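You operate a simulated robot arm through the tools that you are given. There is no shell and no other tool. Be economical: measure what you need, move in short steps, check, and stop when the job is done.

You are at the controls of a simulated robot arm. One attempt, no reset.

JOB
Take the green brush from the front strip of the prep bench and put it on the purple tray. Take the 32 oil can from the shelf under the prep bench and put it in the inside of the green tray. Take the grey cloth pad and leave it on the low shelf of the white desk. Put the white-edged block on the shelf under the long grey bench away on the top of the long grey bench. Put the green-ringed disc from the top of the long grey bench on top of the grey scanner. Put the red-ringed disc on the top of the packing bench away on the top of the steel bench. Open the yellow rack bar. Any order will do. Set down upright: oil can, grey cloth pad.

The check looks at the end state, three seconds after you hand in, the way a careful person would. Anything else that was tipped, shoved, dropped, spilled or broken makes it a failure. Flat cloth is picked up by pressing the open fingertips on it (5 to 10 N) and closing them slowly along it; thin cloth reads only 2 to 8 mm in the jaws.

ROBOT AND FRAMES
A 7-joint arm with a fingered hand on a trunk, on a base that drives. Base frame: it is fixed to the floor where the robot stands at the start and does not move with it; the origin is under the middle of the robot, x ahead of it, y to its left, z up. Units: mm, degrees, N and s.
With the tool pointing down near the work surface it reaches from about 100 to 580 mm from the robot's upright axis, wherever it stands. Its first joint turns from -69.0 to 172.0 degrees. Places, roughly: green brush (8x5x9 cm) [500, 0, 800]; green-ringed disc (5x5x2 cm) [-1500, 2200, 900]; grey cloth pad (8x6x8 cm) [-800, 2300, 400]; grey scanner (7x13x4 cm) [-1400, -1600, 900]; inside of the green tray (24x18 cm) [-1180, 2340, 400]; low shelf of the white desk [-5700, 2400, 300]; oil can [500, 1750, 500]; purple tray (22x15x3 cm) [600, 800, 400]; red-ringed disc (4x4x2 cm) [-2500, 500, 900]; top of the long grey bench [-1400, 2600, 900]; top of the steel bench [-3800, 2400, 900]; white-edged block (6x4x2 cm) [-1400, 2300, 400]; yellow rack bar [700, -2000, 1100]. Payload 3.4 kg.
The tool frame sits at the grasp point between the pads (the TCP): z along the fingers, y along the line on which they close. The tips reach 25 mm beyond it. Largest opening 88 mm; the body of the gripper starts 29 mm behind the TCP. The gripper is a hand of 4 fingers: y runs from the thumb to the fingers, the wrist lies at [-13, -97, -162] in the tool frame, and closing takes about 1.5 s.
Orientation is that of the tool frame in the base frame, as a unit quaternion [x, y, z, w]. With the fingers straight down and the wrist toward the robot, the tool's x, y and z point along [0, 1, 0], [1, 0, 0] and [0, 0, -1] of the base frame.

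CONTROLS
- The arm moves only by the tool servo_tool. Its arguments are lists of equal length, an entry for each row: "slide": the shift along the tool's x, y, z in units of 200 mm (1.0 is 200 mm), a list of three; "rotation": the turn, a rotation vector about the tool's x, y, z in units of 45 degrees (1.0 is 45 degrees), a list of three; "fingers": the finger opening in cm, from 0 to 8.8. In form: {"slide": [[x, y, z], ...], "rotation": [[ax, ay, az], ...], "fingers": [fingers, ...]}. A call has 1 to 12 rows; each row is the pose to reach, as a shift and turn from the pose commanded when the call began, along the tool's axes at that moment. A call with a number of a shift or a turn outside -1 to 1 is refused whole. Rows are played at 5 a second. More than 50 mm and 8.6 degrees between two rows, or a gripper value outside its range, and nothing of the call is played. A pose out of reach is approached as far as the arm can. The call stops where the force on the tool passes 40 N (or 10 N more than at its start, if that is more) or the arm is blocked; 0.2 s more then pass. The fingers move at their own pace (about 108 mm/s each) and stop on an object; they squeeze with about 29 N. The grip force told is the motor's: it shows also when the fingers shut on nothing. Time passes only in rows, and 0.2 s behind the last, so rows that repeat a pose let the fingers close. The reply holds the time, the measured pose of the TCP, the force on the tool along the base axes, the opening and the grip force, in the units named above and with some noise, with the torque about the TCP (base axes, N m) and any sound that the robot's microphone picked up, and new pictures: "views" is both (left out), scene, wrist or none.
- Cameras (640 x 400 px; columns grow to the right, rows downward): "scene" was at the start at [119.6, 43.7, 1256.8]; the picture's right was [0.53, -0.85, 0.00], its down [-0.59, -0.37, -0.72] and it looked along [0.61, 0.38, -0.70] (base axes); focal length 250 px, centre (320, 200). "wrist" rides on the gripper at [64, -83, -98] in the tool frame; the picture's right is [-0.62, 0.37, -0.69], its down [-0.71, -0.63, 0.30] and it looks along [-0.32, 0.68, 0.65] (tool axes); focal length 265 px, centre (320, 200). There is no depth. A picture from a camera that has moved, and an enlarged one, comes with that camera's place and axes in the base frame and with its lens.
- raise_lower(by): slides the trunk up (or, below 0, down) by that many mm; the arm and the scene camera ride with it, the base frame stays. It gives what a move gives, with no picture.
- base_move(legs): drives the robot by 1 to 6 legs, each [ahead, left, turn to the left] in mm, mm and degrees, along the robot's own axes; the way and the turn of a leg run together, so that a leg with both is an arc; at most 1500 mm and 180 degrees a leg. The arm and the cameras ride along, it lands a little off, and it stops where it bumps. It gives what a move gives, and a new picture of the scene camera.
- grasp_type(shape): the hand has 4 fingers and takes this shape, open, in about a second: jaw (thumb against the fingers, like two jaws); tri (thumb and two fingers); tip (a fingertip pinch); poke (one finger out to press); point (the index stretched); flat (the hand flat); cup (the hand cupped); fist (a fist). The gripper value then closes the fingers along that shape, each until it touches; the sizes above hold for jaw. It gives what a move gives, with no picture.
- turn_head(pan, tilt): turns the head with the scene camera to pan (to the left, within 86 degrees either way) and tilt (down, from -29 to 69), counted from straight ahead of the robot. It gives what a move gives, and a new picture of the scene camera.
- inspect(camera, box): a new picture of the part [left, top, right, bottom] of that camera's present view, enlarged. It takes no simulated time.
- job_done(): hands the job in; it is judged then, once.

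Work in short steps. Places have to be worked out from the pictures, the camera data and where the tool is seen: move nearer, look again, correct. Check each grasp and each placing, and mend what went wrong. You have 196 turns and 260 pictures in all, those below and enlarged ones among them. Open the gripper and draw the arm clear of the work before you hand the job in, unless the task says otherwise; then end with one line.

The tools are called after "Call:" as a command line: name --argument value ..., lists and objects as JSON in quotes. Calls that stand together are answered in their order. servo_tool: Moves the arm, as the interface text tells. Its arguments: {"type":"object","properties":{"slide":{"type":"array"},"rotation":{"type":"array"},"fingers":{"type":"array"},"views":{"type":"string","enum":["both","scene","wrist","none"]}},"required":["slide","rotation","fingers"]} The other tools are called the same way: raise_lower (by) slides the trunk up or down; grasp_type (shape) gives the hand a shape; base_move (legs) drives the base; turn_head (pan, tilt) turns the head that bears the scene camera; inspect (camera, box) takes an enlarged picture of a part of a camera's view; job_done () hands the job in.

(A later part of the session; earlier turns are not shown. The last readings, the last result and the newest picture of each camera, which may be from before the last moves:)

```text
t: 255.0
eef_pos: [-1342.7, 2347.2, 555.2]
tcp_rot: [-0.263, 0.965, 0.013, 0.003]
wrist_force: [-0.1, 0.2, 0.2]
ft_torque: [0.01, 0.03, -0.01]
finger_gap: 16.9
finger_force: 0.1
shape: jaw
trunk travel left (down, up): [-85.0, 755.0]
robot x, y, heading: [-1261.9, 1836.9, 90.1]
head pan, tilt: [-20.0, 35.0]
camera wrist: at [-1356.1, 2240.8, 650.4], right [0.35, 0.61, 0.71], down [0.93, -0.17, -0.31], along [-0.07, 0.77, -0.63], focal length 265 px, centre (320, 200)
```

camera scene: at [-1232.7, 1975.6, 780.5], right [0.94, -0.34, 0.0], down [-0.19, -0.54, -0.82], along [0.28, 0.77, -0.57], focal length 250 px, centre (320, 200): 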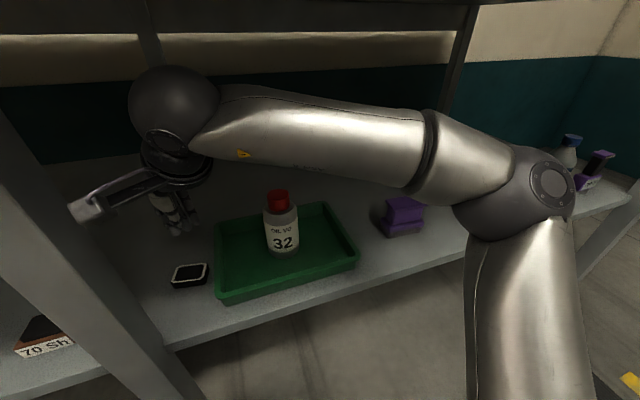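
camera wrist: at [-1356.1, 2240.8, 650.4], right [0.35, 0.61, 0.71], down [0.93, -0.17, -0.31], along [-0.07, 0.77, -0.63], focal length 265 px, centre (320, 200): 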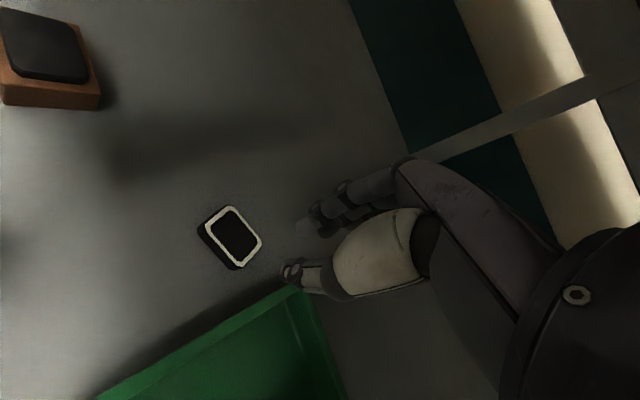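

The block is now at (-1372, 2382), rotated about 25°, matching my hand yaw and clear of leg and tray. I'll drive 35 mm closer and line up.

Call:
base_move --legs '[[35, 0, 0]]'

Call:
servo_tool --slide '[[0.125, 0.074, 0], [0.125, 0.074, 0.2], [0.125, 0.074, 0.3], [0.125, 0.074, 0.3]]' --rotation '[[0, 0, 0.03], [0, 0, 0.06], [0, 0, 0.06], [0, 0, 0.06]]' --fingers '[8, 8, 8, 8]' --views "both"

```text
t: 255.9
eef_pos: [-1344.5, 2381.5, 553.8]
tcp_rot: [-0.262, 0.965, 0.014, 0.003]
wrist_force: [-0.2, 0.4, 0.7]
ft_torque: [-0.03, -0.01, 0.02]
finger_gap: 87.5
finger_force: 0.1
shape: jaw
trunk travel left (down, up): [-85.0, 755.0]
robot x, y, heading: [-1257.7, 1878.9, 90.3]
head pan, tilt: [-20.0, 35.0]
camera scene: at [-1232.7, 2010.3, 780.5], right [0.94, -0.34, 0.0], down [-0.19, -0.54, -0.82], along [0.28, 0.77, -0.57], focal length 250 px, centre (320, 200)
```

scene: 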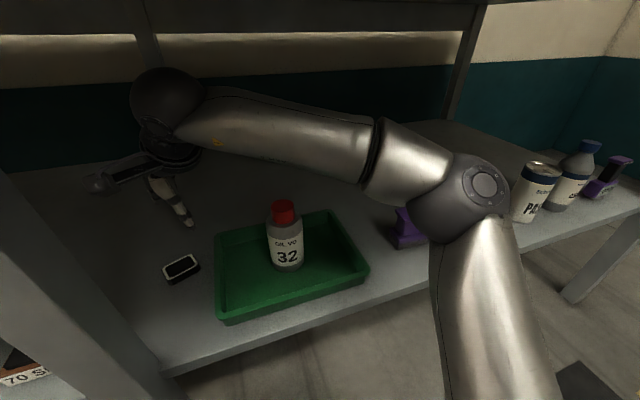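

```text
t: 256.9
eef_pos: [-1373.6, 2383.9, 494.4]
tcp_rot: [-0.24, 0.971, 0.014, 0.003]
wrist_force: [-1.2, 1.0, -0.2]
ft_torque: [-0.01, -0.04, 0.02]
finger_gap: 80.4
finger_force: 0.1
shape: jaw
trunk travel left (down, up): [-85.0, 755.0]
robot x, y, heading: [-1261.7, 1876.6, 90.5]
head pan, tilt: [-20.0, 35.0]
camera scene: at [-1232.7, 2010.3, 780.5], right [0.94, -0.34, 0.0], down [-0.19, -0.54, -0.82], along [0.28, 0.77, -0.57], focal length 250 px, centre (320, 200)
camera wrist: at [-1391.2, 2277.8, 589.8], right [0.38, 0.59, 0.71], down [0.93, -0.22, -0.31], along [-0.03, 0.77, -0.63], focal length 265 px, centre (320, 200)
```

scene: 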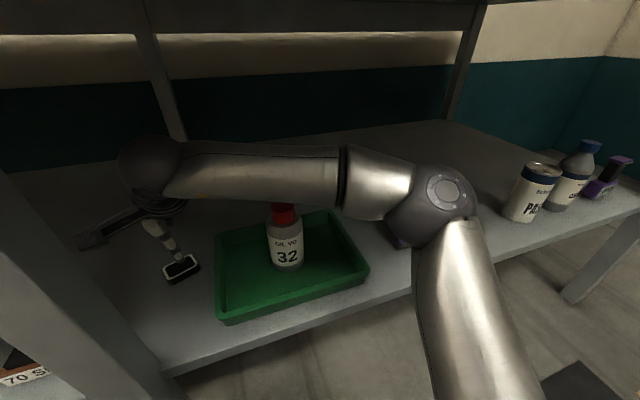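
wrist: 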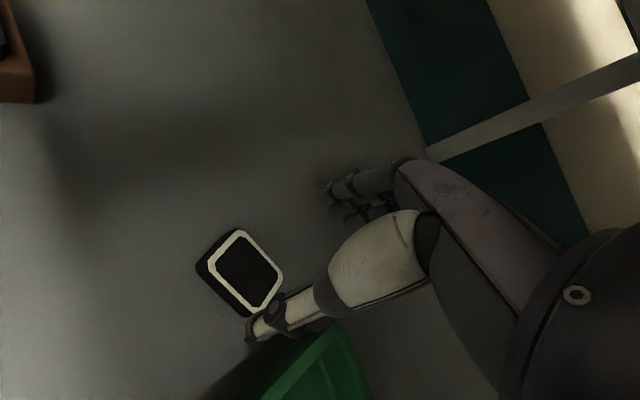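

The elbow is nearing the purple block. I'll raise the trunk 60 mm so the elbow rides higher, then bring only the hand down.

Call:
raise_lower --by 60

Call:
servo_tool --slide '[[0, 0, 0.2], [0, 0, 0.36]]' --rotation '[[0, 0, 0], [0, 0, 0]]' --fingers '[8, 8]' --views "both"

```text
t: 257.9
eef_pos: [-1372.9, 2383.1, 554.0]
tcp_rot: [-0.24, 0.971, 0.015, 0.003]
wrist_force: [-0.3, 1.3, 0.5]
ft_torque: [0.01, -0.02, 0.0]
finger_gap: 80.4
finger_force: 0.1
shape: jaw
trunk travel left (down, up): [-145.0, 695.0]
robot x, y, heading: [-1262.3, 1877.2, 90.6]
head pan, tilt: [-20.0, 35.0]
```

```text
t: 258.5
eef_pos: [-1371.4, 2385.8, 481.6]
tcp_rot: [-0.24, 0.971, 0.016, 0.001]
wrist_force: [0.5, -0.3, -0.6]
ft_torque: [-0.02, -0.01, -0.02]
finger_gap: 80.4
finger_force: 0.0
shape: jaw
trunk travel left (down, up): [-145.0, 695.0]
robot x, y, heading: [-1261.1, 1874.0, 90.3]
head pan, tilt: [-20.0, 35.0]
camera scene: at [-1232.8, 2010.2, 840.5], right [0.94, -0.34, 0.0], down [-0.19, -0.54, -0.82], along [0.28, 0.77, -0.57], focal length 250 px, centre (320, 200)
camera wrist: at [-1389.7, 2280.5, 578.2], right [0.38, 0.59, 0.71], down [0.92, -0.22, -0.31], along [-0.03, 0.78, -0.63], focal length 265 px, centre (320, 200)
```

scene: 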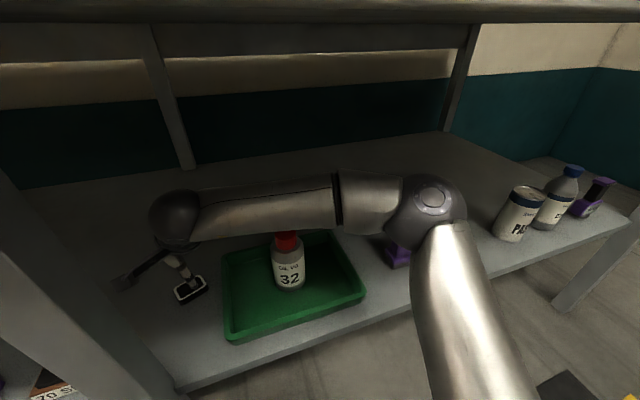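
wrist: 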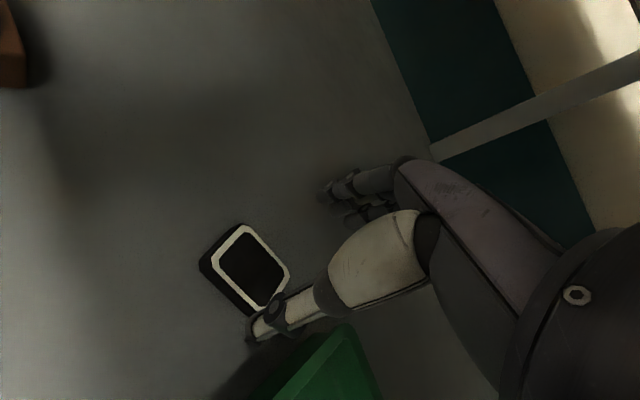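

Clearances look acceptable: the forearm is above the can and the elbow above the purple block. I'll lower the last 43 mm and close.

Call:
servo_tool --slide '[[0, 0, 0.1], [0, 0, 0.19], [0, 0, 0.215], [0, 0, 0.215], [0, 0, 0.215], [0, 0, 0.21], [0, 0, 0.2], [0, 0, 0.2], [0, 0, 0.2], [0, 0, 0.2]]' --rotation '[[0, 0, 0], [0, 0, 0], [0, 0, 0], [0, 0, 0], [0, 0, 0], [0, 0, 0], [0, 0, 0], [0, 0, 0], [0, 0, 0], [0, 0, 0]]' --fingers '[8, 8, 8, 6, 5, 4, 2.5, 2, 2, 2]' --views "both"

```text
t: 260.7
eef_pos: [-1373.2, 2386.1, 444.2]
tcp_rot: [-0.24, 0.971, 0.016, 0.003]
wrist_force: [0.8, -1.9, 10.3]
ft_torque: [0.15, 0.03, -0.05]
finger_gap: 31.4
finger_force: 28.5
shape: jaw
trunk travel left (down, up): [-145.0, 695.0]
robot x, y, heading: [-1263.0, 1875.0, 90.4]
head pan, tilt: [-20.0, 35.0]
camera scene: at [-1232.5, 2009.2, 840.8], right [0.94, -0.34, 0.0], down [-0.19, -0.54, -0.82], along [0.28, 0.77, -0.57], focal length 250 px, centre (320, 200)
camera wrist: at [-1390.6, 2281.3, 539.5], right [0.38, 0.59, 0.71], down [0.92, -0.21, -0.31], along [-0.03, 0.78, -0.63], focal length 265 px, centre (320, 200)
```

scene: 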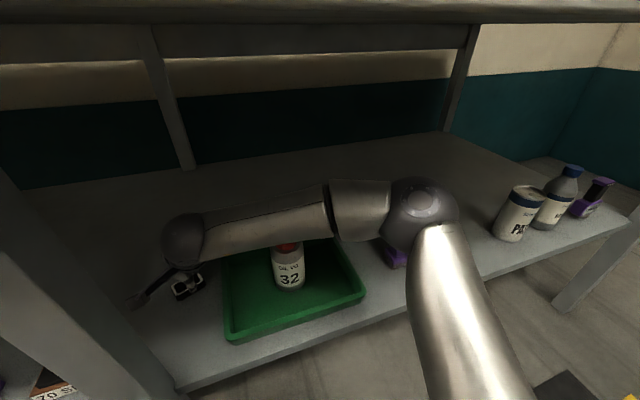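
wrist: 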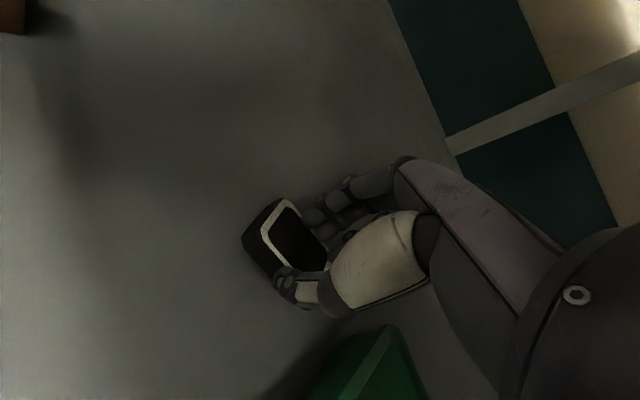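

Gripped at 31 mm. Lifting straight up 130 mm.

Call:
servo_tool --slide '[[0, 0, -0.1], [0, 0, -0.25], [0, 0, -0.45], [0, 0, -0.65]]' --rotation '[[0, 0, 0], [0, 0, 0], [0, 0, 0], [0, 0, 0]]' --fingers '[2, 2, 2, 2]' --views "both"

```text
t: 261.7
eef_pos: [-1371.1, 2382.8, 571.8]
tcp_rot: [-0.24, 0.971, 0.015, 0.003]
wrist_force: [0.0, -0.3, -0.8]
ft_torque: [0.0, 0.0, -0.01]
finger_gap: 30.2
finger_force: 28.5
shape: jaw
trunk travel left (down, up): [-145.0, 695.0]
robot x, y, heading: [-1265.4, 1879.1, 90.4]
head pan, tilt: [-20.0, 35.0]
camera scene: at [-1232.8, 2010.4, 840.4], right [0.94, -0.34, 0.0], down [-0.19, -0.54, -0.82], along [0.28, 0.77, -0.57], focal length 250 px, centre (320, 200)
camera wrist: at [-1389.3, 2277.8, 667.8], right [0.38, 0.59, 0.71], down [0.93, -0.22, -0.31], along [-0.03, 0.77, -0.63], focal length 265 px, centre (320, 200)
```

scene: 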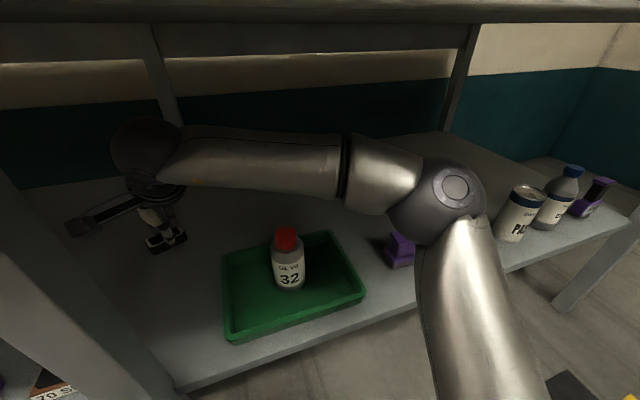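
wrist: 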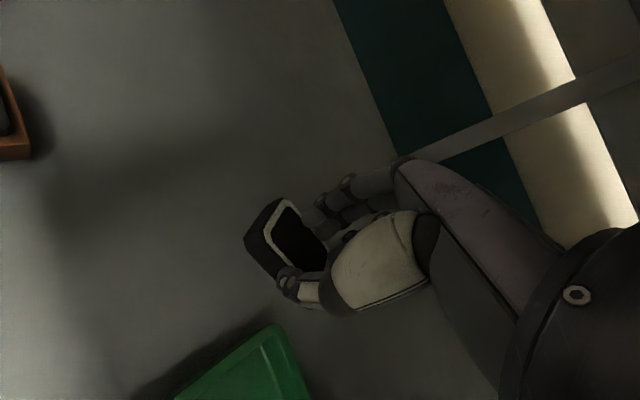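

The block is held and the purple block is untouched. I'll shift right 85 mm to clear the leg, then back out.

Call:
base_move --legs '[[0, -85, 0], [-480, 0, 0]]'

Call:
inspect --camera "scene" --box '[160, 120, 480, 320]'

```text
t: 265.2
eef_pos: [-1286.5, 1900.1, 570.8]
tcp_rot: [-0.246, 0.969, 0.015, 0.002]
wrist_force: [0.5, -0.1, -0.2]
ft_torque: [-0.02, 0.01, 0.01]
finger_gap: 30.5
finger_force: 28.6
shape: jaw
trunk travel left (down, up): [-145.0, 695.0]
robot x, y, heading: [-1171.8, 1397.0, 90.9]
head pan, tilt: [-20.0, 35.0]
camera scene: at [-1143.5, 1529.2, 840.5], right [0.95, -0.33, 0.0], down [-0.19, -0.54, -0.82], along [0.27, 0.77, -0.57], focal length 250 px, centre (320, 200)
```

scene: 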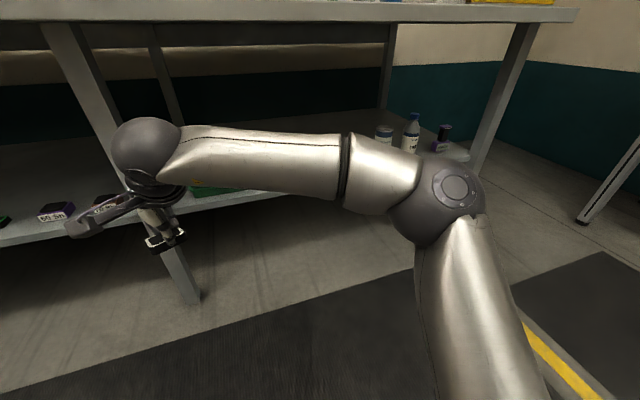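

```text
2.00 times, centred on (320, 220) of scene
camera zoom: at [-1143.5, 1529.2, 840.5], right [0.95, -0.33, 0.0], down [-0.19, -0.54, -0.82], along [0.27, 0.77, -0.57], focal length 500 px, centre (320, 160)
```

zoom: 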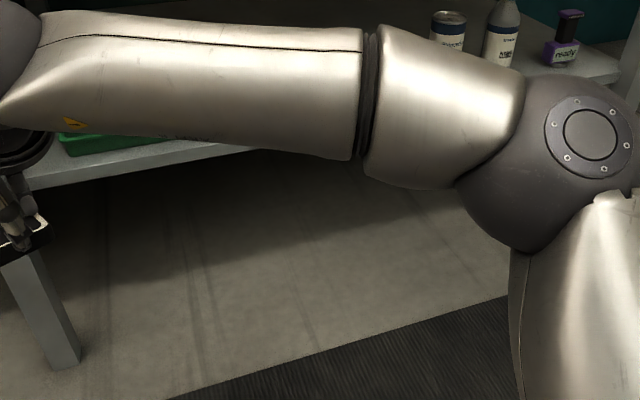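

Out safely. I'll raise the trunk, square the hand and survey the bench top around x≈-1200.

Call:
raise_lower --by 400

Call:
raise_lower --by 110

Call:
servo_tool --slide '[[0, 0, 0], [0, 0, 0], [0, 0, 0], [0, 0, 0]]' --rotation '[[0, 0, 0.16], [0, 0, 0.32], [0, 0, 0.48], [0, 0, 0.63]]' --fingers '[2, 2, 2, 2]' --views "wrist"

Call:
turn_head --pan 25 --tilt 38

```text
t: 269.1
eef_pos: [-1286.5, 1901.0, 971.2]
tcp_rot: [-0.246, 0.969, 0.014, 0.002]
wrist_force: [-0.2, -0.3, -0.8]
ft_torque: [0.0, 0.0, -0.03]
finger_gap: 30.4
finger_force: 28.3
shape: jaw
trunk travel left (down, up): [-545.0, 295.0]
robot x, y, heading: [-1171.0, 1397.1, 90.9]
head pan, tilt: [-20.0, 35.0]
```

```text
t: 270.5
eef_pos: [-1286.9, 1900.6, 1081.7]
tcp_rot: [-0.247, 0.969, 0.014, 0.003]
wrist_force: [0.2, 0.4, -0.7]
ft_torque: [0.03, -0.01, 0.01]
finger_gap: 30.4
finger_force: 28.8
shape: jaw
trunk travel left (down, up): [-655.0, 185.0]
robot x, y, heading: [-1175.2, 1391.5, 91.1]
head pan, tilt: [-20.0, 35.0]
```

```text
t: 271.5
eef_pos: [-1286.9, 1901.0, 1081.2]
tcp_rot: [0.0, 1.0, 0.015, 0.0]
wrist_force: [-0.2, 0.0, 0.4]
ft_torque: [0.0, 0.02, 0.01]
finger_gap: 30.2
finger_force: 28.9
shape: jaw
trunk travel left (down, up): [-655.0, 185.0]
robot x, y, heading: [-1170.2, 1394.7, 91.2]
head pan, tilt: [-20.0, 35.0]
camera wrist: at [-1351.4, 1815.8, 1177.9], right [0.62, 0.35, 0.7], down [0.71, -0.62, -0.32], along [0.32, 0.7, -0.63], focal length 265 px, centre (320, 200)
```

wrist: 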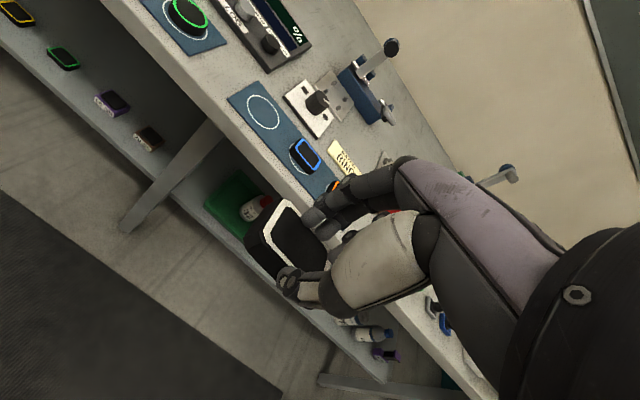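

```text
t: 272.6
eef_pos: [-1286.9, 1901.2, 1080.2]
tcp_rot: [-0.002, 1.0, 0.015, -0.001]
wrist_force: [-0.5, 0.5, -0.8]
ft_torque: [-0.02, 0.02, -0.01]
finger_gap: 30.4
finger_force: 29.0
shape: jaw
trunk travel left (down, up): [-655.0, 185.0]
robot x, y, heading: [-1169.1, 1396.0, 91.1]
head pan, tilt: [25.0, 38.0]
camera scene: at [-1209.9, 1523.6, 1345.9], right [0.9, 0.44, 0.0], down [0.27, -0.55, -0.79], along [-0.34, 0.71, -0.62], focal length 250 px, centre (320, 200)
```

scene: 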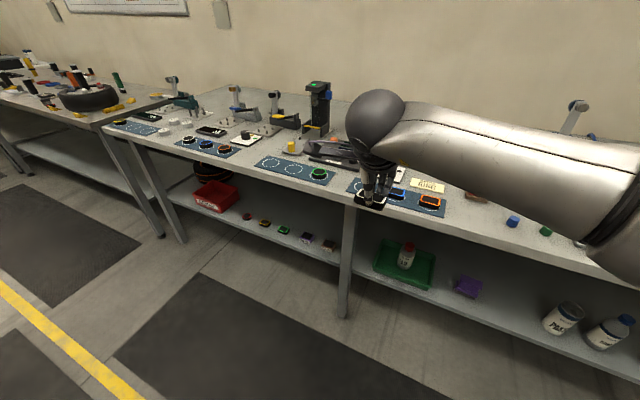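

There's a free front patch right of the right-hand mat. I'll zoom in on it.

Call:
inspect --camera "scene" --box '[400, 160, 560, 260]'

```text
4.00 times, centred on (480, 210) of scene
camera zoom: at [-1209.9, 1523.6, 1345.9], right [0.9, 0.44, 0.0], down [0.27, -0.55, -0.79], along [-0.34, 0.71, -0.62], focal length 1000 px, centre (-320, 160)
```

zoom: 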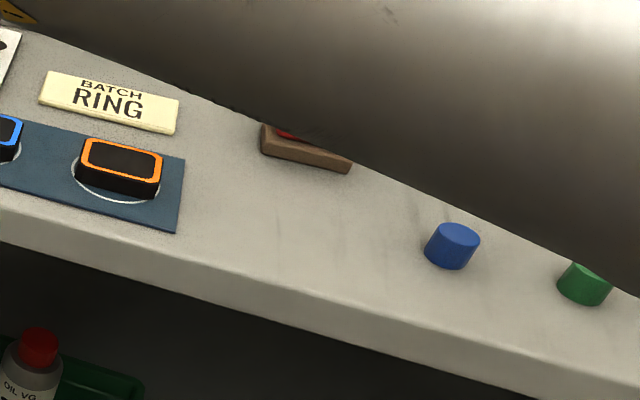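

Free spot at about (-1040, 2195). I'll drive the hand above it.

Call:
base_move --legs '[[0, -247, -1.1], [290, 0, 0]]'

Call:
servo_tool --slide '[[0, 0, 0.2], [0, 0, 0.4], [0, 0, 0.55]]' --rotation '[[0, 0, 0], [0, 0, 0], [0, 0, 0]]' --fingers '[2, 2, 2]' --views "wrist"

```text
t: 276.0
eef_pos: [-1026.8, 2195.9, 1081.5]
tcp_rot: [0.008, 1.0, 0.014, -0.001]
wrist_force: [-0.8, 0.1, 0.5]
ft_torque: [-0.03, 0.01, -0.02]
finger_gap: 30.5
finger_force: 29.1
shape: jaw
trunk travel left (down, up): [-655.0, 185.0]
robot x, y, heading: [-921.9, 1684.9, 89.9]
head pan, tilt: [25.0, 38.0]
camera scene: at [-957.5, 1816.7, 1345.9], right [0.91, 0.42, 0.0], down [0.26, -0.56, -0.79], along [-0.33, 0.71, -0.62], focal length 250 px, centre (320, 200)
```

scene: 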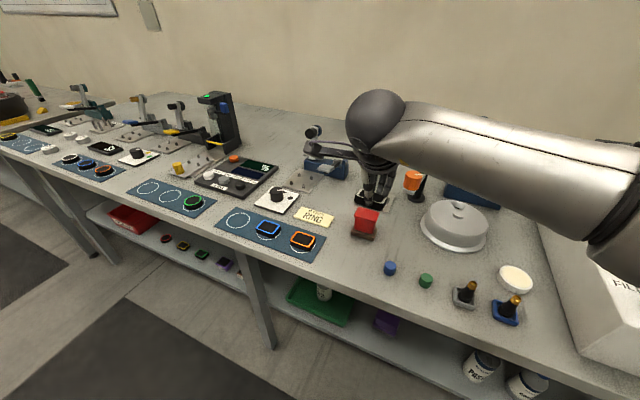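

```text
t: 276.8
eef_pos: [-1029.0, 2199.4, 970.9]
tcp_rot: [0.009, 1.0, 0.014, -0.001]
wrist_force: [-0.6, -0.1, -0.4]
ft_torque: [0.0, 0.02, 0.0]
finger_gap: 30.3
finger_force: 29.0
shape: jaw
trunk travel left (down, up): [-655.0, 185.0]
robot x, y, heading: [-925.5, 1688.8, 89.8]
head pan, tilt: [25.0, 38.0]
camera wrist: at [-1093.4, 2115.1, 1067.4], right [0.63, 0.34, 0.7], down [0.7, -0.63, -0.32], along [0.33, 0.7, -0.64], focal length 265 px, centre (320, 200)
```

wrist: 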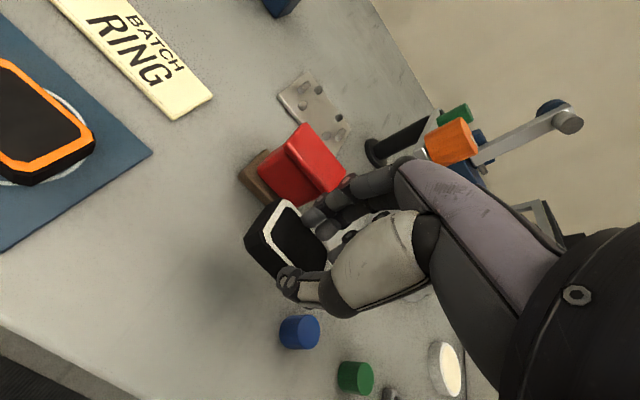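

A red brush stands behind (front y≈2259), so I'll shift 12 mm toward me and lower.

Call:
servo_tool --slide '[[0.02, -0.06, 0.1], [0.02, -0.06, 0.2], [0.02, -0.06, 0.225], [0.02, -0.06, 0.245], [0.02, -0.06, 0.265], [0.02, -0.06, 0.28]]' --rotation '[[0, 0, 0], [0, 0, 0], [0, 0, 0], [0, 0, 0], [0, 0, 0], [0, 0, 0]]' --fingers '[2, 2, 2, 2, 2, 2]' --views "none"

```text
t: 278.2
eef_pos: [-1033.1, 2186.6, 919.5]
tcp_rot: [0.008, 1.0, 0.019, -0.003]
wrist_force: [-0.9, -1.6, 20.7]
ft_torque: [0.46, -0.02, 0.02]
finger_gap: 31.2
finger_force: 28.8
shape: jaw
trunk travel left (down, up): [-655.0, 185.0]
robot x, y, heading: [-921.6, 1688.5, 90.2]
head pan, tilt: [25.0, 38.0]
```

Contact at z≈919. I'll ease off, release and rise.

Call:
servo_tool --slide '[[0, 0, -0.015], [0, 0, -0.015], [0, 0, -0.015], [0, 0, -0.02], [0, 0, -0.15], [0, 0, -0.35], [0, 0, -0.55]]' --rotation '[[0, 0, 0], [0, 0, 0], [0, 0, 0], [0, 0, 0], [0, 0, 0], [0, 0, 0], [0, 0, 0]]' --fingers '[4, 5, 5.8, 6, 6, 6, 6]' --views "wrist"

```text
t: 279.8
eef_pos: [-1031.8, 2184.2, 1023.8]
tcp_rot: [0.009, 1.0, 0.015, -0.001]
wrist_force: [0.2, -0.4, 0.2]
ft_torque: [0.02, 0.02, 0.02]
finger_gap: 59.5
finger_force: 0.1
shape: jaw
trunk travel left (down, up): [-655.0, 185.0]
robot x, y, heading: [-917.6, 1688.2, 89.9]
head pan, tilt: [25.0, 38.0]
camera wrist: at [-1097.5, 2100.3, 1120.7], right [0.63, 0.34, 0.7], down [0.7, -0.63, -0.32], along [0.33, 0.7, -0.63], focal length 265 px, centre (320, 200)
```

wrist: 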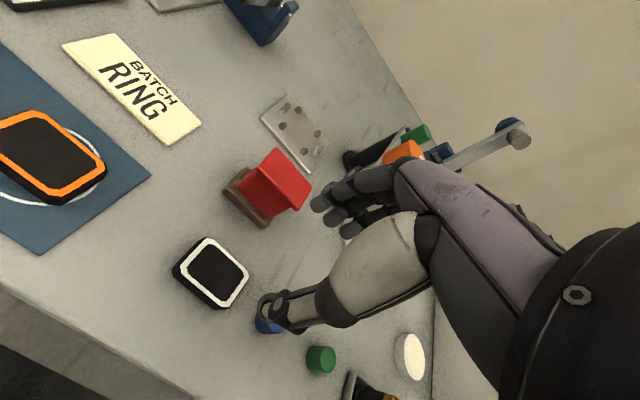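

The white-edged block is on the bench top. Next, the green-ringed disc: back off, strafe left 500 mm and return.

Call:
base_move --legs '[[-250, 0, 0], [0, 500, 0], [245, 0, 0]]'

Call:
inspect --camera "wrist" --box '[0, 0, 640, 400]'

```text
t: 285.6
eef_pos: [-1518.7, 2176.8, 1023.0]
tcp_rot: [0.014, 1.0, 0.015, -0.001]
wrist_force: [0.9, -0.6, 0.3]
ft_torque: [-0.04, -0.01, 0.01]
finger_gap: 59.4
finger_force: 0.0
shape: jaw
trunk travel left (down, up): [-655.0, 185.0]
robot x, y, heading: [-1410.0, 1676.9, 89.4]
head pan, tilt: [25.0, 38.0]
camera scene: at [-1448.0, 1807.2, 1345.9], right [0.91, 0.41, 0.0], down [0.25, -0.56, -0.79], along [-0.32, 0.72, -0.62], focal length 250 px, centre (320, 200)
```

scene: 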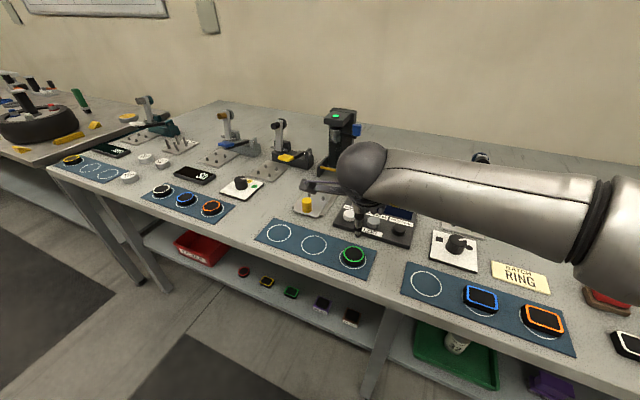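

```text
1.00 times, centred on (320, 200) of wrist (not enlarged: the box is as wide or as high as the picture)
camera zoom: at [-1585.3, 2093.5, 1119.9], right [0.63, 0.33, 0.7], down [0.7, -0.64, -0.32], along [0.34, 0.69, -0.63], focal length 265 px, centre (320, 200)
```

zoom: 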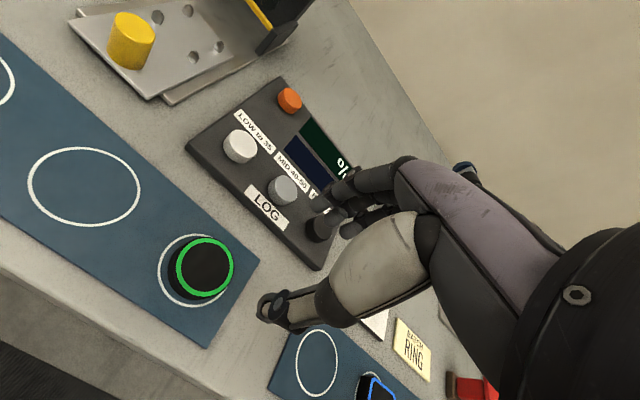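

The green disc is at (-1531, 2180), top ≈895. I'll align, descend to z≈916 and close.

Call:
servo_tool --slide '[[0.06, 0.015, 0.15], [0.06, 0.015, 0.35], [0.06, 0.015, 0.535], [0.06, 0.015, 0.535], [0.06, 0.015, 0.535], [0.06, 0.015, 0.53], [0.06, 0.015, 0.525], [0.06, 0.015, 0.525], [0.06, 0.015, 0.525]]' --rotation '[[0, 0, 0], [0, 0, 0], [0, 0, 0], [0, 0, 0], [0, 0, 0], [0, 0, 0], [0, 0, 0], [0, 0, 0], [0, 0, 0]]' --fingers '[7, 7, 7, 7, 5, 4, 3, 3, 3]' --views "wrist"

```text
t: 287.6
eef_pos: [-1530.7, 2182.5, 919.3]
tcp_rot: [0.013, 1.0, 0.013, -0.001]
wrist_force: [0.3, 0.6, -1.1]
ft_torque: [0.02, 0.03, -0.01]
finger_gap: 41.9
finger_force: 29.2
shape: jaw
trunk travel left (down, up): [-655.0, 185.0]
robot x, y, heading: [-1412.6, 1679.9, 89.3]
head pan, tilt: [25.0, 38.0]
camera wrist: at [-1596.9, 2099.4, 1014.6], right [0.63, 0.33, 0.7], down [0.7, -0.64, -0.32], along [0.34, 0.69, -0.63], focal length 265 px, centre (320, 200)
```

wrist: 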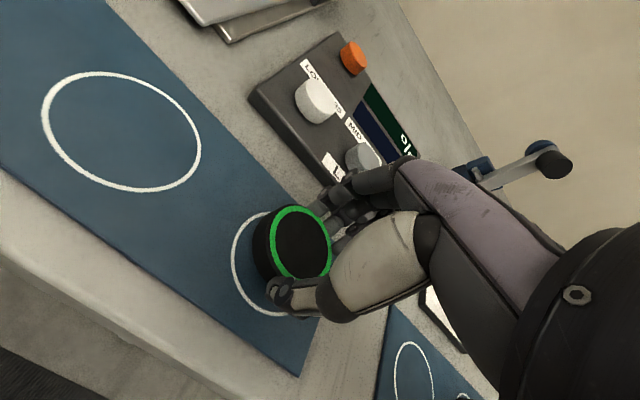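

Gripped. I'll lift, back out, move to the cross aisle (x≈-350) and turn to face -y.

Call:
servo_tool --slide '[[0, 0, -0.15], [0, 0, -0.35], [0, 0, -0.55], [0, 0, -0.75]]' --rotation '[[0, 0, 0], [0, 0, 0], [0, 0, 0], [0, 0, 0]]' --fingers '[3, 3, 3, 3]' --views "none"

Call:
base_move --legs '[[-320, 0, 0], [0, -1060, 0], [0, 0, -180]]'

```text
t: 288.6
eef_pos: [-1529.5, 2176.6, 1068.9]
tcp_rot: [0.013, 1.0, 0.015, -0.001]
wrist_force: [0.2, 0.3, -0.6]
ft_torque: [0.0, -0.01, 0.03]
finger_gap: 41.7
finger_force: 29.3
shape: jaw
trunk travel left (down, up): [-655.0, 185.0]
robot x, y, heading: [-1411.6, 1676.3, 89.1]
head pan, tilt: [25.0, 38.0]
```

```text
t: 303.1
eef_pos: [-208.5, 846.9, 1066.8]
tcp_rot: [1.0, 0.006, 0.002, 0.015]
wrist_force: [0.0, 0.5, -0.9]
ft_torque: [-0.01, -0.05, -0.01]
finger_gap: 41.1
finger_force: 29.3
shape: jaw
trunk travel left (down, up): [-655.0, 185.0]
robot x, y, heading: [-343.8, 1344.6, -88.4]
head pan, tilt: [25.0, 38.0]
camera scene: at [-305.3, 1215.4, 1345.9], right [-0.89, -0.45, 0.0], down [-0.28, 0.55, -0.79], along [0.35, -0.7, -0.62], focal length 250 px, centre (320, 200)
```

scene: 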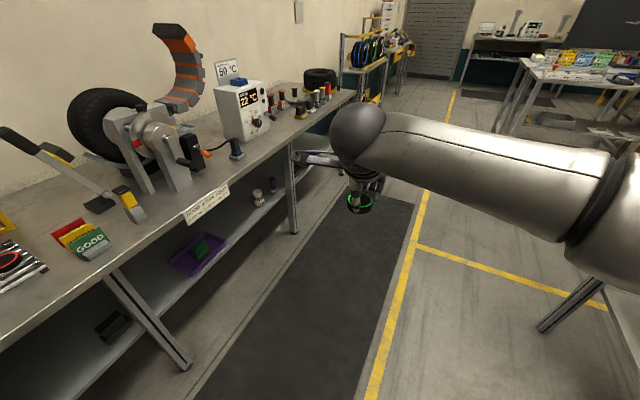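

Call:
turn_head --pan -20 --tilt 12

```text
t: 304.2
eef_pos: [-208.6, 847.6, 1068.6]
tcp_rot: [1.0, 0.006, 0.001, 0.014]
wrist_force: [0.3, -0.4, -0.3]
ft_torque: [0.02, 0.04, -0.01]
finger_gap: 41.1
finger_force: 28.7
shape: jaw
trunk travel left (down, up): [-655.0, 185.0]
robot x, y, heading: [-347.0, 1341.2, -88.4]
head pan, tilt: [-20.0, 12.0]
camera scene: at [-373.3, 1204.1, 1387.3], right [-0.95, 0.32, 0.0], down [0.07, 0.2, -0.98], along [-0.31, -0.93, -0.21], focal length 250 px, centre (320, 200)
```

scene: 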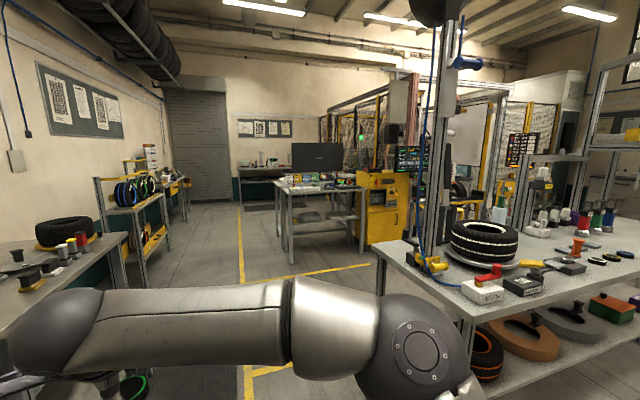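

The table with the scanner is ahead at y≈-1600, spanning x≈-885 to -1930. I'll drive down the aisle, then strafe right.

Call:
base_move --legs '[[0, 0, -1.6], [1500, 0, 0], [700, 0, 0], [0, 850, 0]]'

```text
t: 318.3
eef_pos: [353.6, -1352.1, 1067.6]
tcp_rot: [1.0, -0.008, 0.001, 0.014]
wrist_force: [0.5, 0.0, 0.0]
ft_torque: [0.01, 0.01, 0.02]
finger_gap: 41.3
finger_force: 28.8
shape: jaw
trunk travel left (down, up): [-655.0, 185.0]
robot x, y, heading: [231.0, -850.8, -90.4]
head pan, tilt: [-20.0, 12.0]
stopped in leg 4: the robot was blocked; the commanded pose is now the measured one
camera scene: at [198.9, -990.2, 1387.3], right [-0.94, 0.35, 0.0], down [0.07, 0.2, -0.98], along [-0.34, -0.92, -0.21], focal length 250 px, centre (320, 200)
```

scene: 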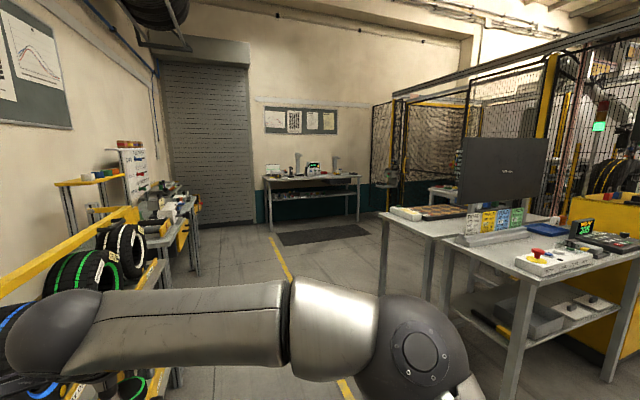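

I strafed the wrong way and bumped near the tyre rack. I'll look left before moving.

Call:
turn_head --pan 35 --tilt 35

Call:
inspect --camera "wrist" --box '[0, 0, 640, 400]'

```text
t: 319.5
eef_pos: [353.0, -1350.6, 1069.4]
tcp_rot: [1.0, -0.009, 0.001, 0.014]
wrist_force: [-1.0, 0.9, 0.3]
ft_torque: [-0.03, -0.04, 0.02]
finger_gap: 41.3
finger_force: 28.9
shape: jaw
trunk travel left (down, up): [-655.0, 185.0]
robot x, y, heading: [234.7, -849.0, -90.2]
head pan, tilt: [35.0, 35.0]
camera scene: at [281.9, -974.2, 1350.5], right [-0.82, -0.57, 0.0], down [-0.33, 0.47, -0.82], along [0.47, -0.67, -0.57], focal length 250 px, centre (320, 200)
```

scene: 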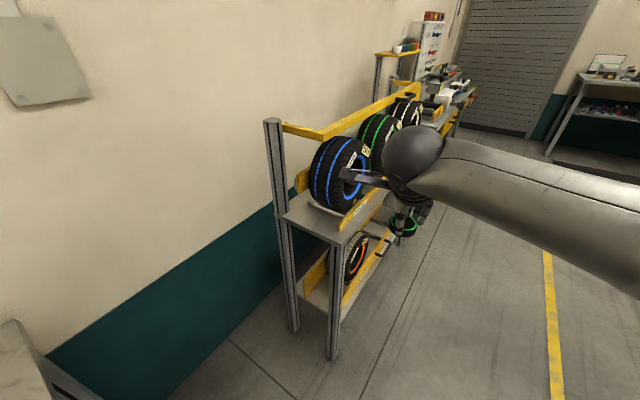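

```text
1.00 times, centred on (320, 200) of wrist (not enlarged: the box is as wide or as high as the picture)
camera zoom: at [418.9, -1264.4, 1164.7], right [-0.63, -0.34, 0.7], down [-0.7, 0.63, -0.32], along [-0.34, -0.7, -0.63], focal length 265 px, centre (320, 200)
```

zoom: 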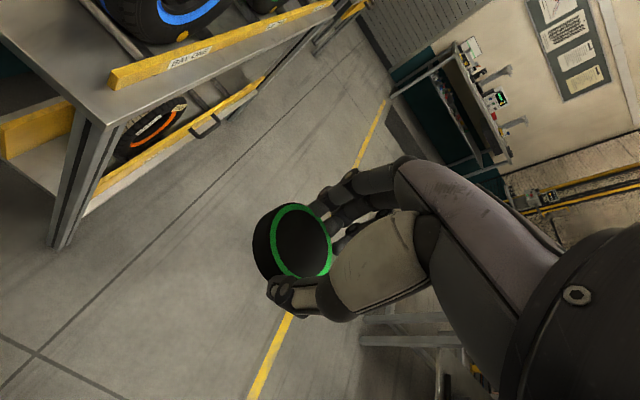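

Nothing is disturbed; the base only touched the bench end. I'll strafe right to the scanner table now.

Call:
base_move --legs '[[0, -700, 0]]'

Call:
turn_head --pan -30 --tilt 25

```text
t: 323.3
eef_pos: [-343.6, -1344.1, 1068.4]
tcp_rot: [1.0, -0.014, 0.001, 0.015]
wrist_force: [-1.4, -0.3, -0.3]
ft_torque: [-0.02, -0.02, 0.02]
finger_gap: 41.1
finger_force: 29.4
shape: jaw
trunk travel left (down, up): [-655.0, 185.0]
robot x, y, heading: [-460.4, -848.3, -90.6]
head pan, tilt: [35.0, 35.0]
camera scene: at [-411.8, -967.0, 1350.5], right [-0.83, -0.56, 0.0], down [-0.32, 0.47, -0.82], along [0.46, -0.68, -0.57], focal length 250 px, centre (320, 200)
```

scene: 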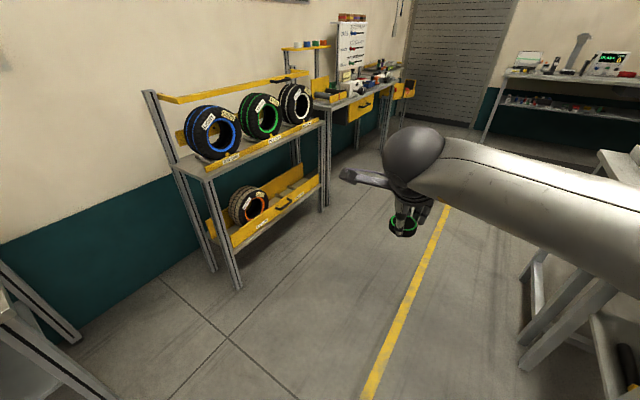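

```text
t: 324.7
eef_pos: [-343.7, -1344.6, 1067.9]
tcp_rot: [1.0, -0.014, 0.0, 0.015]
wrist_force: [0.4, -0.4, 0.2]
ft_torque: [0.0, 0.01, -0.01]
finger_gap: 41.0
finger_force: 29.5
shape: jaw
trunk travel left (down, up): [-655.0, 185.0]
robot x, y, heading: [-458.0, -843.0, -90.7]
head pan, tilt: [-30.0, 25.0]
camera scene: at [-508.1, -973.2, 1366.3], right [-0.86, 0.51, 0.0], down [0.22, 0.36, -0.91], along [-0.46, -0.78, -0.42], focal length 250 px, centre (320, 200)
```

scene: 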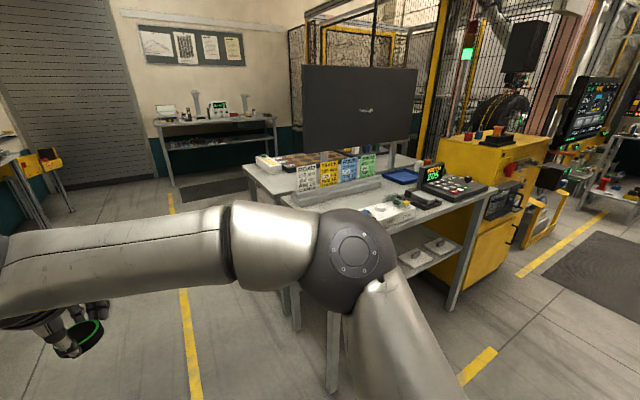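

Call:
inspect --camera "scene" --box '[260, 130, 500, 280]'

```text
2.67 times, centred on (380, 205) of scene
camera zoom: at [-508.1, -973.2, 1366.3], right [-0.86, 0.51, 0.0], down [0.22, 0.36, -0.91], along [-0.46, -0.78, -0.42], focal length 666 px, centre (160, 187)
```

zoom: 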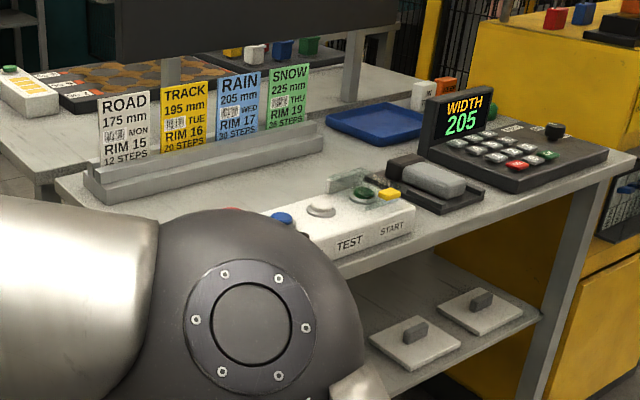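

The grey scanner in its dark cradle is at about (-1419, -1610). I'll move right so the hand lines up with it.

Call:
base_move --legs '[[0, -1060, 0.7]]'

Call:
turn_head --pan 20 --tilt 35

```text
t: 330.1
eef_pos: [-1383.5, -1330.6, 1068.0]
tcp_rot: [1.0, -0.009, 0.001, 0.015]
wrist_force: [0.1, -0.8, -0.3]
ft_torque: [-0.01, 0.02, 0.02]
finger_gap: 41.4
finger_force: 28.8
shape: jaw
trunk travel left (down, up): [-655.0, 185.0]
robot x, y, heading: [-1505.9, -831.6, -90.4]
head pan, tilt: [-30.0, 25.0]
camera scene: at [-1551.8, -962.4, 1366.3], right [-0.86, 0.51, 0.0], down [0.21, 0.36, -0.91], along [-0.46, -0.78, -0.42], focal length 250 px, centre (320, 200)
```

scene: 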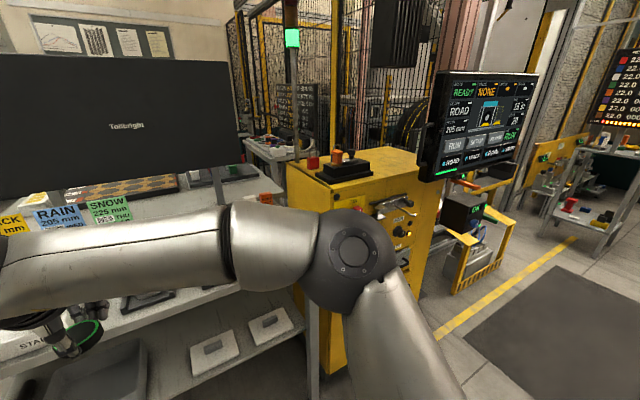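

```text
t: 331.2
eef_pos: [-1383.0, -1331.1, 1068.1]
tcp_rot: [1.0, -0.009, 0.001, 0.015]
wrist_force: [0.0, 0.3, 0.5]
ft_torque: [-0.03, 0.02, 0.02]
finger_gap: 41.2
finger_force: 29.0
shape: jaw
trunk travel left (down, up): [-655.0, 185.0]
robot x, y, heading: [-1505.3, -832.7, -90.4]
head pan, tilt: [20.0, 35.0]
camera scene: at [-1475.4, -965.8, 1350.5], right [-0.94, -0.34, 0.0], down [-0.19, 0.54, -0.82], along [0.28, -0.77, -0.57], focal length 250 px, centre (320, 200)
```

scene: 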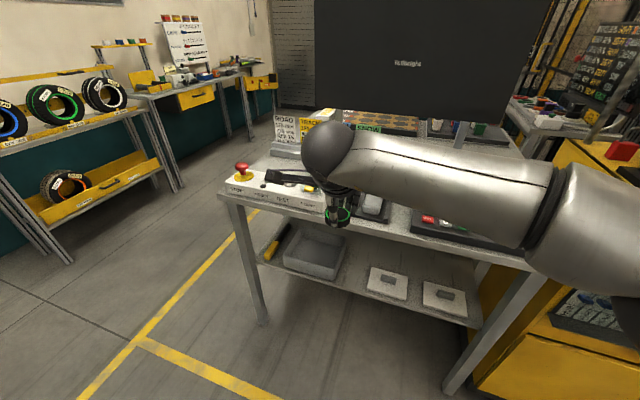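

Scanner ≈(-1417, -1595). I'll drive ahead 235 mm and right 32 mm, then look with the wrist camera.

Call:
base_move --legs '[[235, -32, 0]]'

Call:
inspect --camera "wrist" --box '[0, 0, 640, 400]'

```text
t: 333.0
eef_pos: [-1415.7, -1565.9, 1067.8]
tcp_rot: [1.0, -0.007, 0.001, 0.015]
wrist_force: [0.2, -0.3, -0.1]
ft_torque: [0.0, -0.02, 0.0]
finger_gap: 41.2
finger_force: 28.8
shape: jaw
trunk travel left (down, up): [-655.0, 185.0]
robot x, y, heading: [-1537.3, -1064.6, -90.1]
head pan, tilt: [20.0, 35.0]
camera scene: at [-1508.3, -1200.8, 1350.4], right [-0.94, -0.34, 0.0], down [-0.19, 0.54, -0.82], along [0.28, -0.77, -0.57], focal length 250 px, centre (320, 200)
```

scene: 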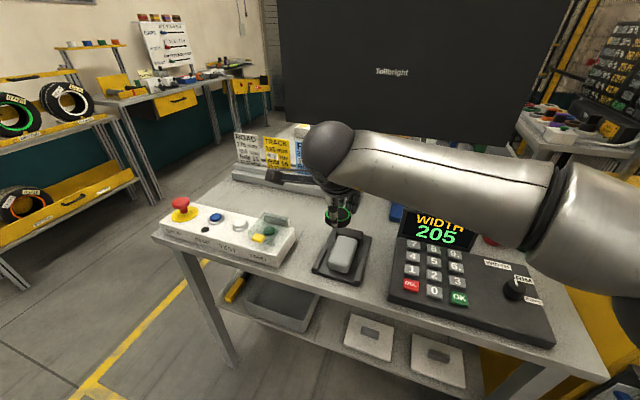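

```text
1.00 times, centred on (320, 200) of wrist (not enlarged: the box is as wide or as high as the picture)
camera zoom: at [-1350.1, -1480.0, 1164.5], right [-0.63, -0.34, 0.7], down [-0.7, 0.63, -0.32], along [-0.33, -0.7, -0.63], focal length 265 px, centre (320, 200)
```

zoom: 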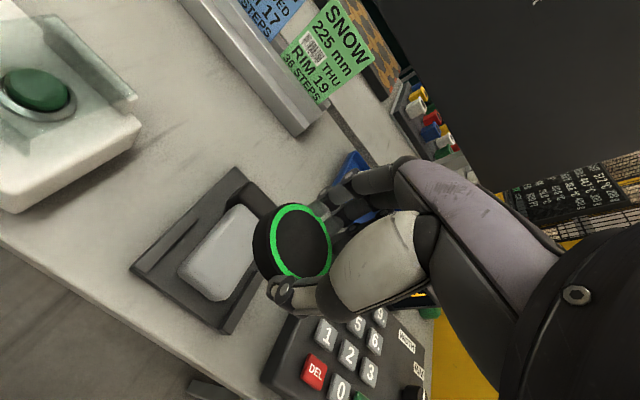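

Scanner's grey top spans x -1437…-1394, y -1661…-1566, z≈896; centre (-1416, -1613). I'll move over it and lower to z≈955.

Call:
servo_tool --slide '[[0, 0.12, 0], [0, 0.232, 0], [0, 0.232, 0.2], [0, 0.232, 0.4], [0, 0.232, 0.56]]' --rotation '[[0, 0, 0], [0, 0, 0], [0, 0, 0], [0, 0, 0], [0, 0, 0]]' --fingers '[3, 3, 3, 3, 3]' --views "both"

```text
t: 334.2
eef_pos: [-1416.9, -1612.3, 957.4]
tcp_rot: [1.0, -0.007, 0.001, 0.014]
wrist_force: [0.0, -0.4, -1.1]
ft_torque: [0.01, -0.05, 0.02]
finger_gap: 41.3
finger_force: 29.0
shape: jaw
trunk travel left (down, up): [-655.0, 185.0]
robot x, y, heading: [-1536.6, -1071.0, -90.1]
head pan, tilt: [20.0, 35.0]
camera scene: at [-1508.2, -1200.4, 1350.5], right [-0.94, -0.34, 0.0], down [-0.19, 0.54, -0.82], along [0.28, -0.77, -0.57], focal length 250 px, centre (320, 200)
camera wrist: at [-1351.2, -1527.0, 1054.0], right [-0.63, -0.34, 0.7], down [-0.7, 0.63, -0.32], along [-0.33, -0.7, -0.63], focal length 265 px, centre (320, 200)
```

scene: 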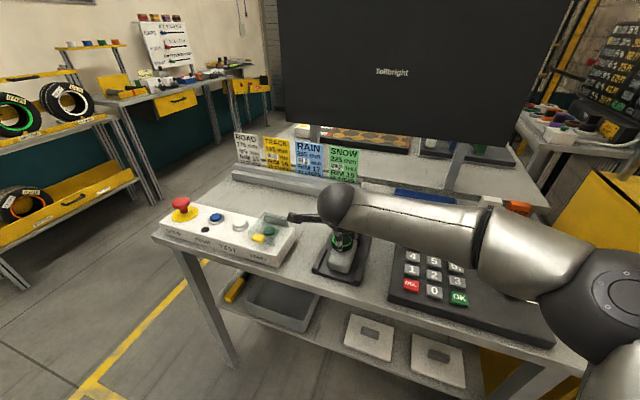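
wrist: 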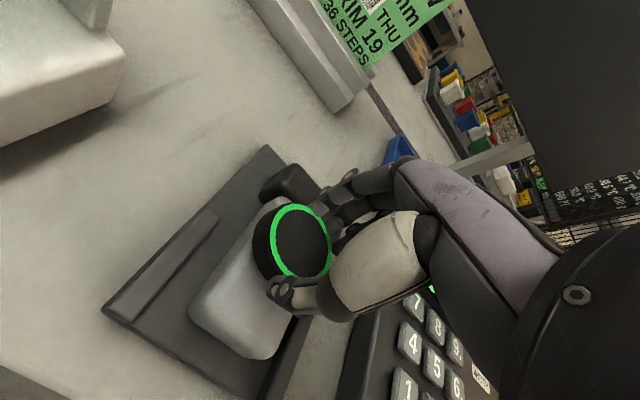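

The landing point projects onto the middle of the scanner's top. I'll lower in fine steps.

Call:
servo_tool --slide '[[0, 0, 0.05], [0, 0, 0.075], [0, 0, 0.09], [0, 0, 0.105], [0, 0, 0.115], [0, 0, 0.125]]' --rotation '[[0, 0, 0], [0, 0, 0], [0, 0, 0], [0, 0, 0], [0, 0, 0], [0, 0, 0]]' --fingers '[3, 3, 3, 3, 3, 3]' --views "none"

```text
t: 335.2
eef_pos: [-1415.9, -1613.8, 948.3]
tcp_rot: [1.0, -0.008, 0.005, 0.025]
wrist_force: [-1.5, 6.5, 22.2]
ft_torque: [0.19, 0.02, -0.05]
finger_gap: 42.9
finger_force: 29.1
shape: jaw
trunk travel left (down, up): [-655.0, 185.0]
robot x, y, heading: [-1538.3, -1067.6, -90.1]
head pan, tilt: [20.0, 35.0]
stopped in row 4: the force on the tool passed its limit at 42 N (the readings are from after the stop); the commanded pose is now the measured one
```

Contact came at z≈948, a little earlier than expected. I'll check before releasing.

Call:
inspect --camera "wrist" --box '[80, 120, 400, 400]'

Call:
inspect --camera "scene" --box '[280, 180, 420, 290]'

```text
1.43 times, centred on (240, 260) of wrist
camera zoom: at [-1351.4, -1526.4, 1044.0], right [-0.63, -0.32, 0.7], down [-0.7, 0.63, -0.34], along [-0.33, -0.71, -0.62], focal length 379 px, centre (434, 114)
```

zoom: 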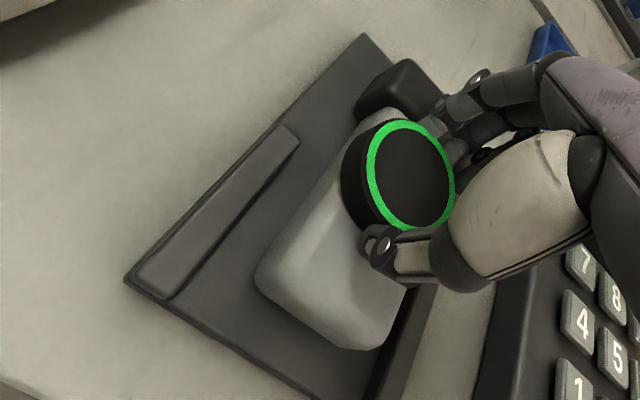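

```text
3.64 times, centred on (350, 235) of scene
camera zoom: at [-1509.8, -1195.3, 1351.0], right [-0.94, -0.34, 0.0], down [-0.19, 0.54, -0.82], along [0.28, -0.77, -0.57], focal length 909 px, centre (211, 73)
```

zoom: 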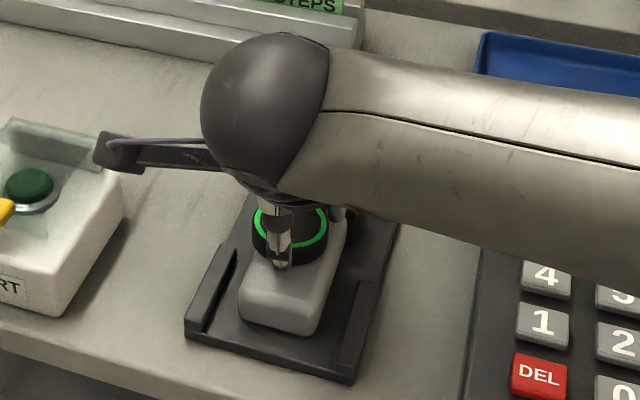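

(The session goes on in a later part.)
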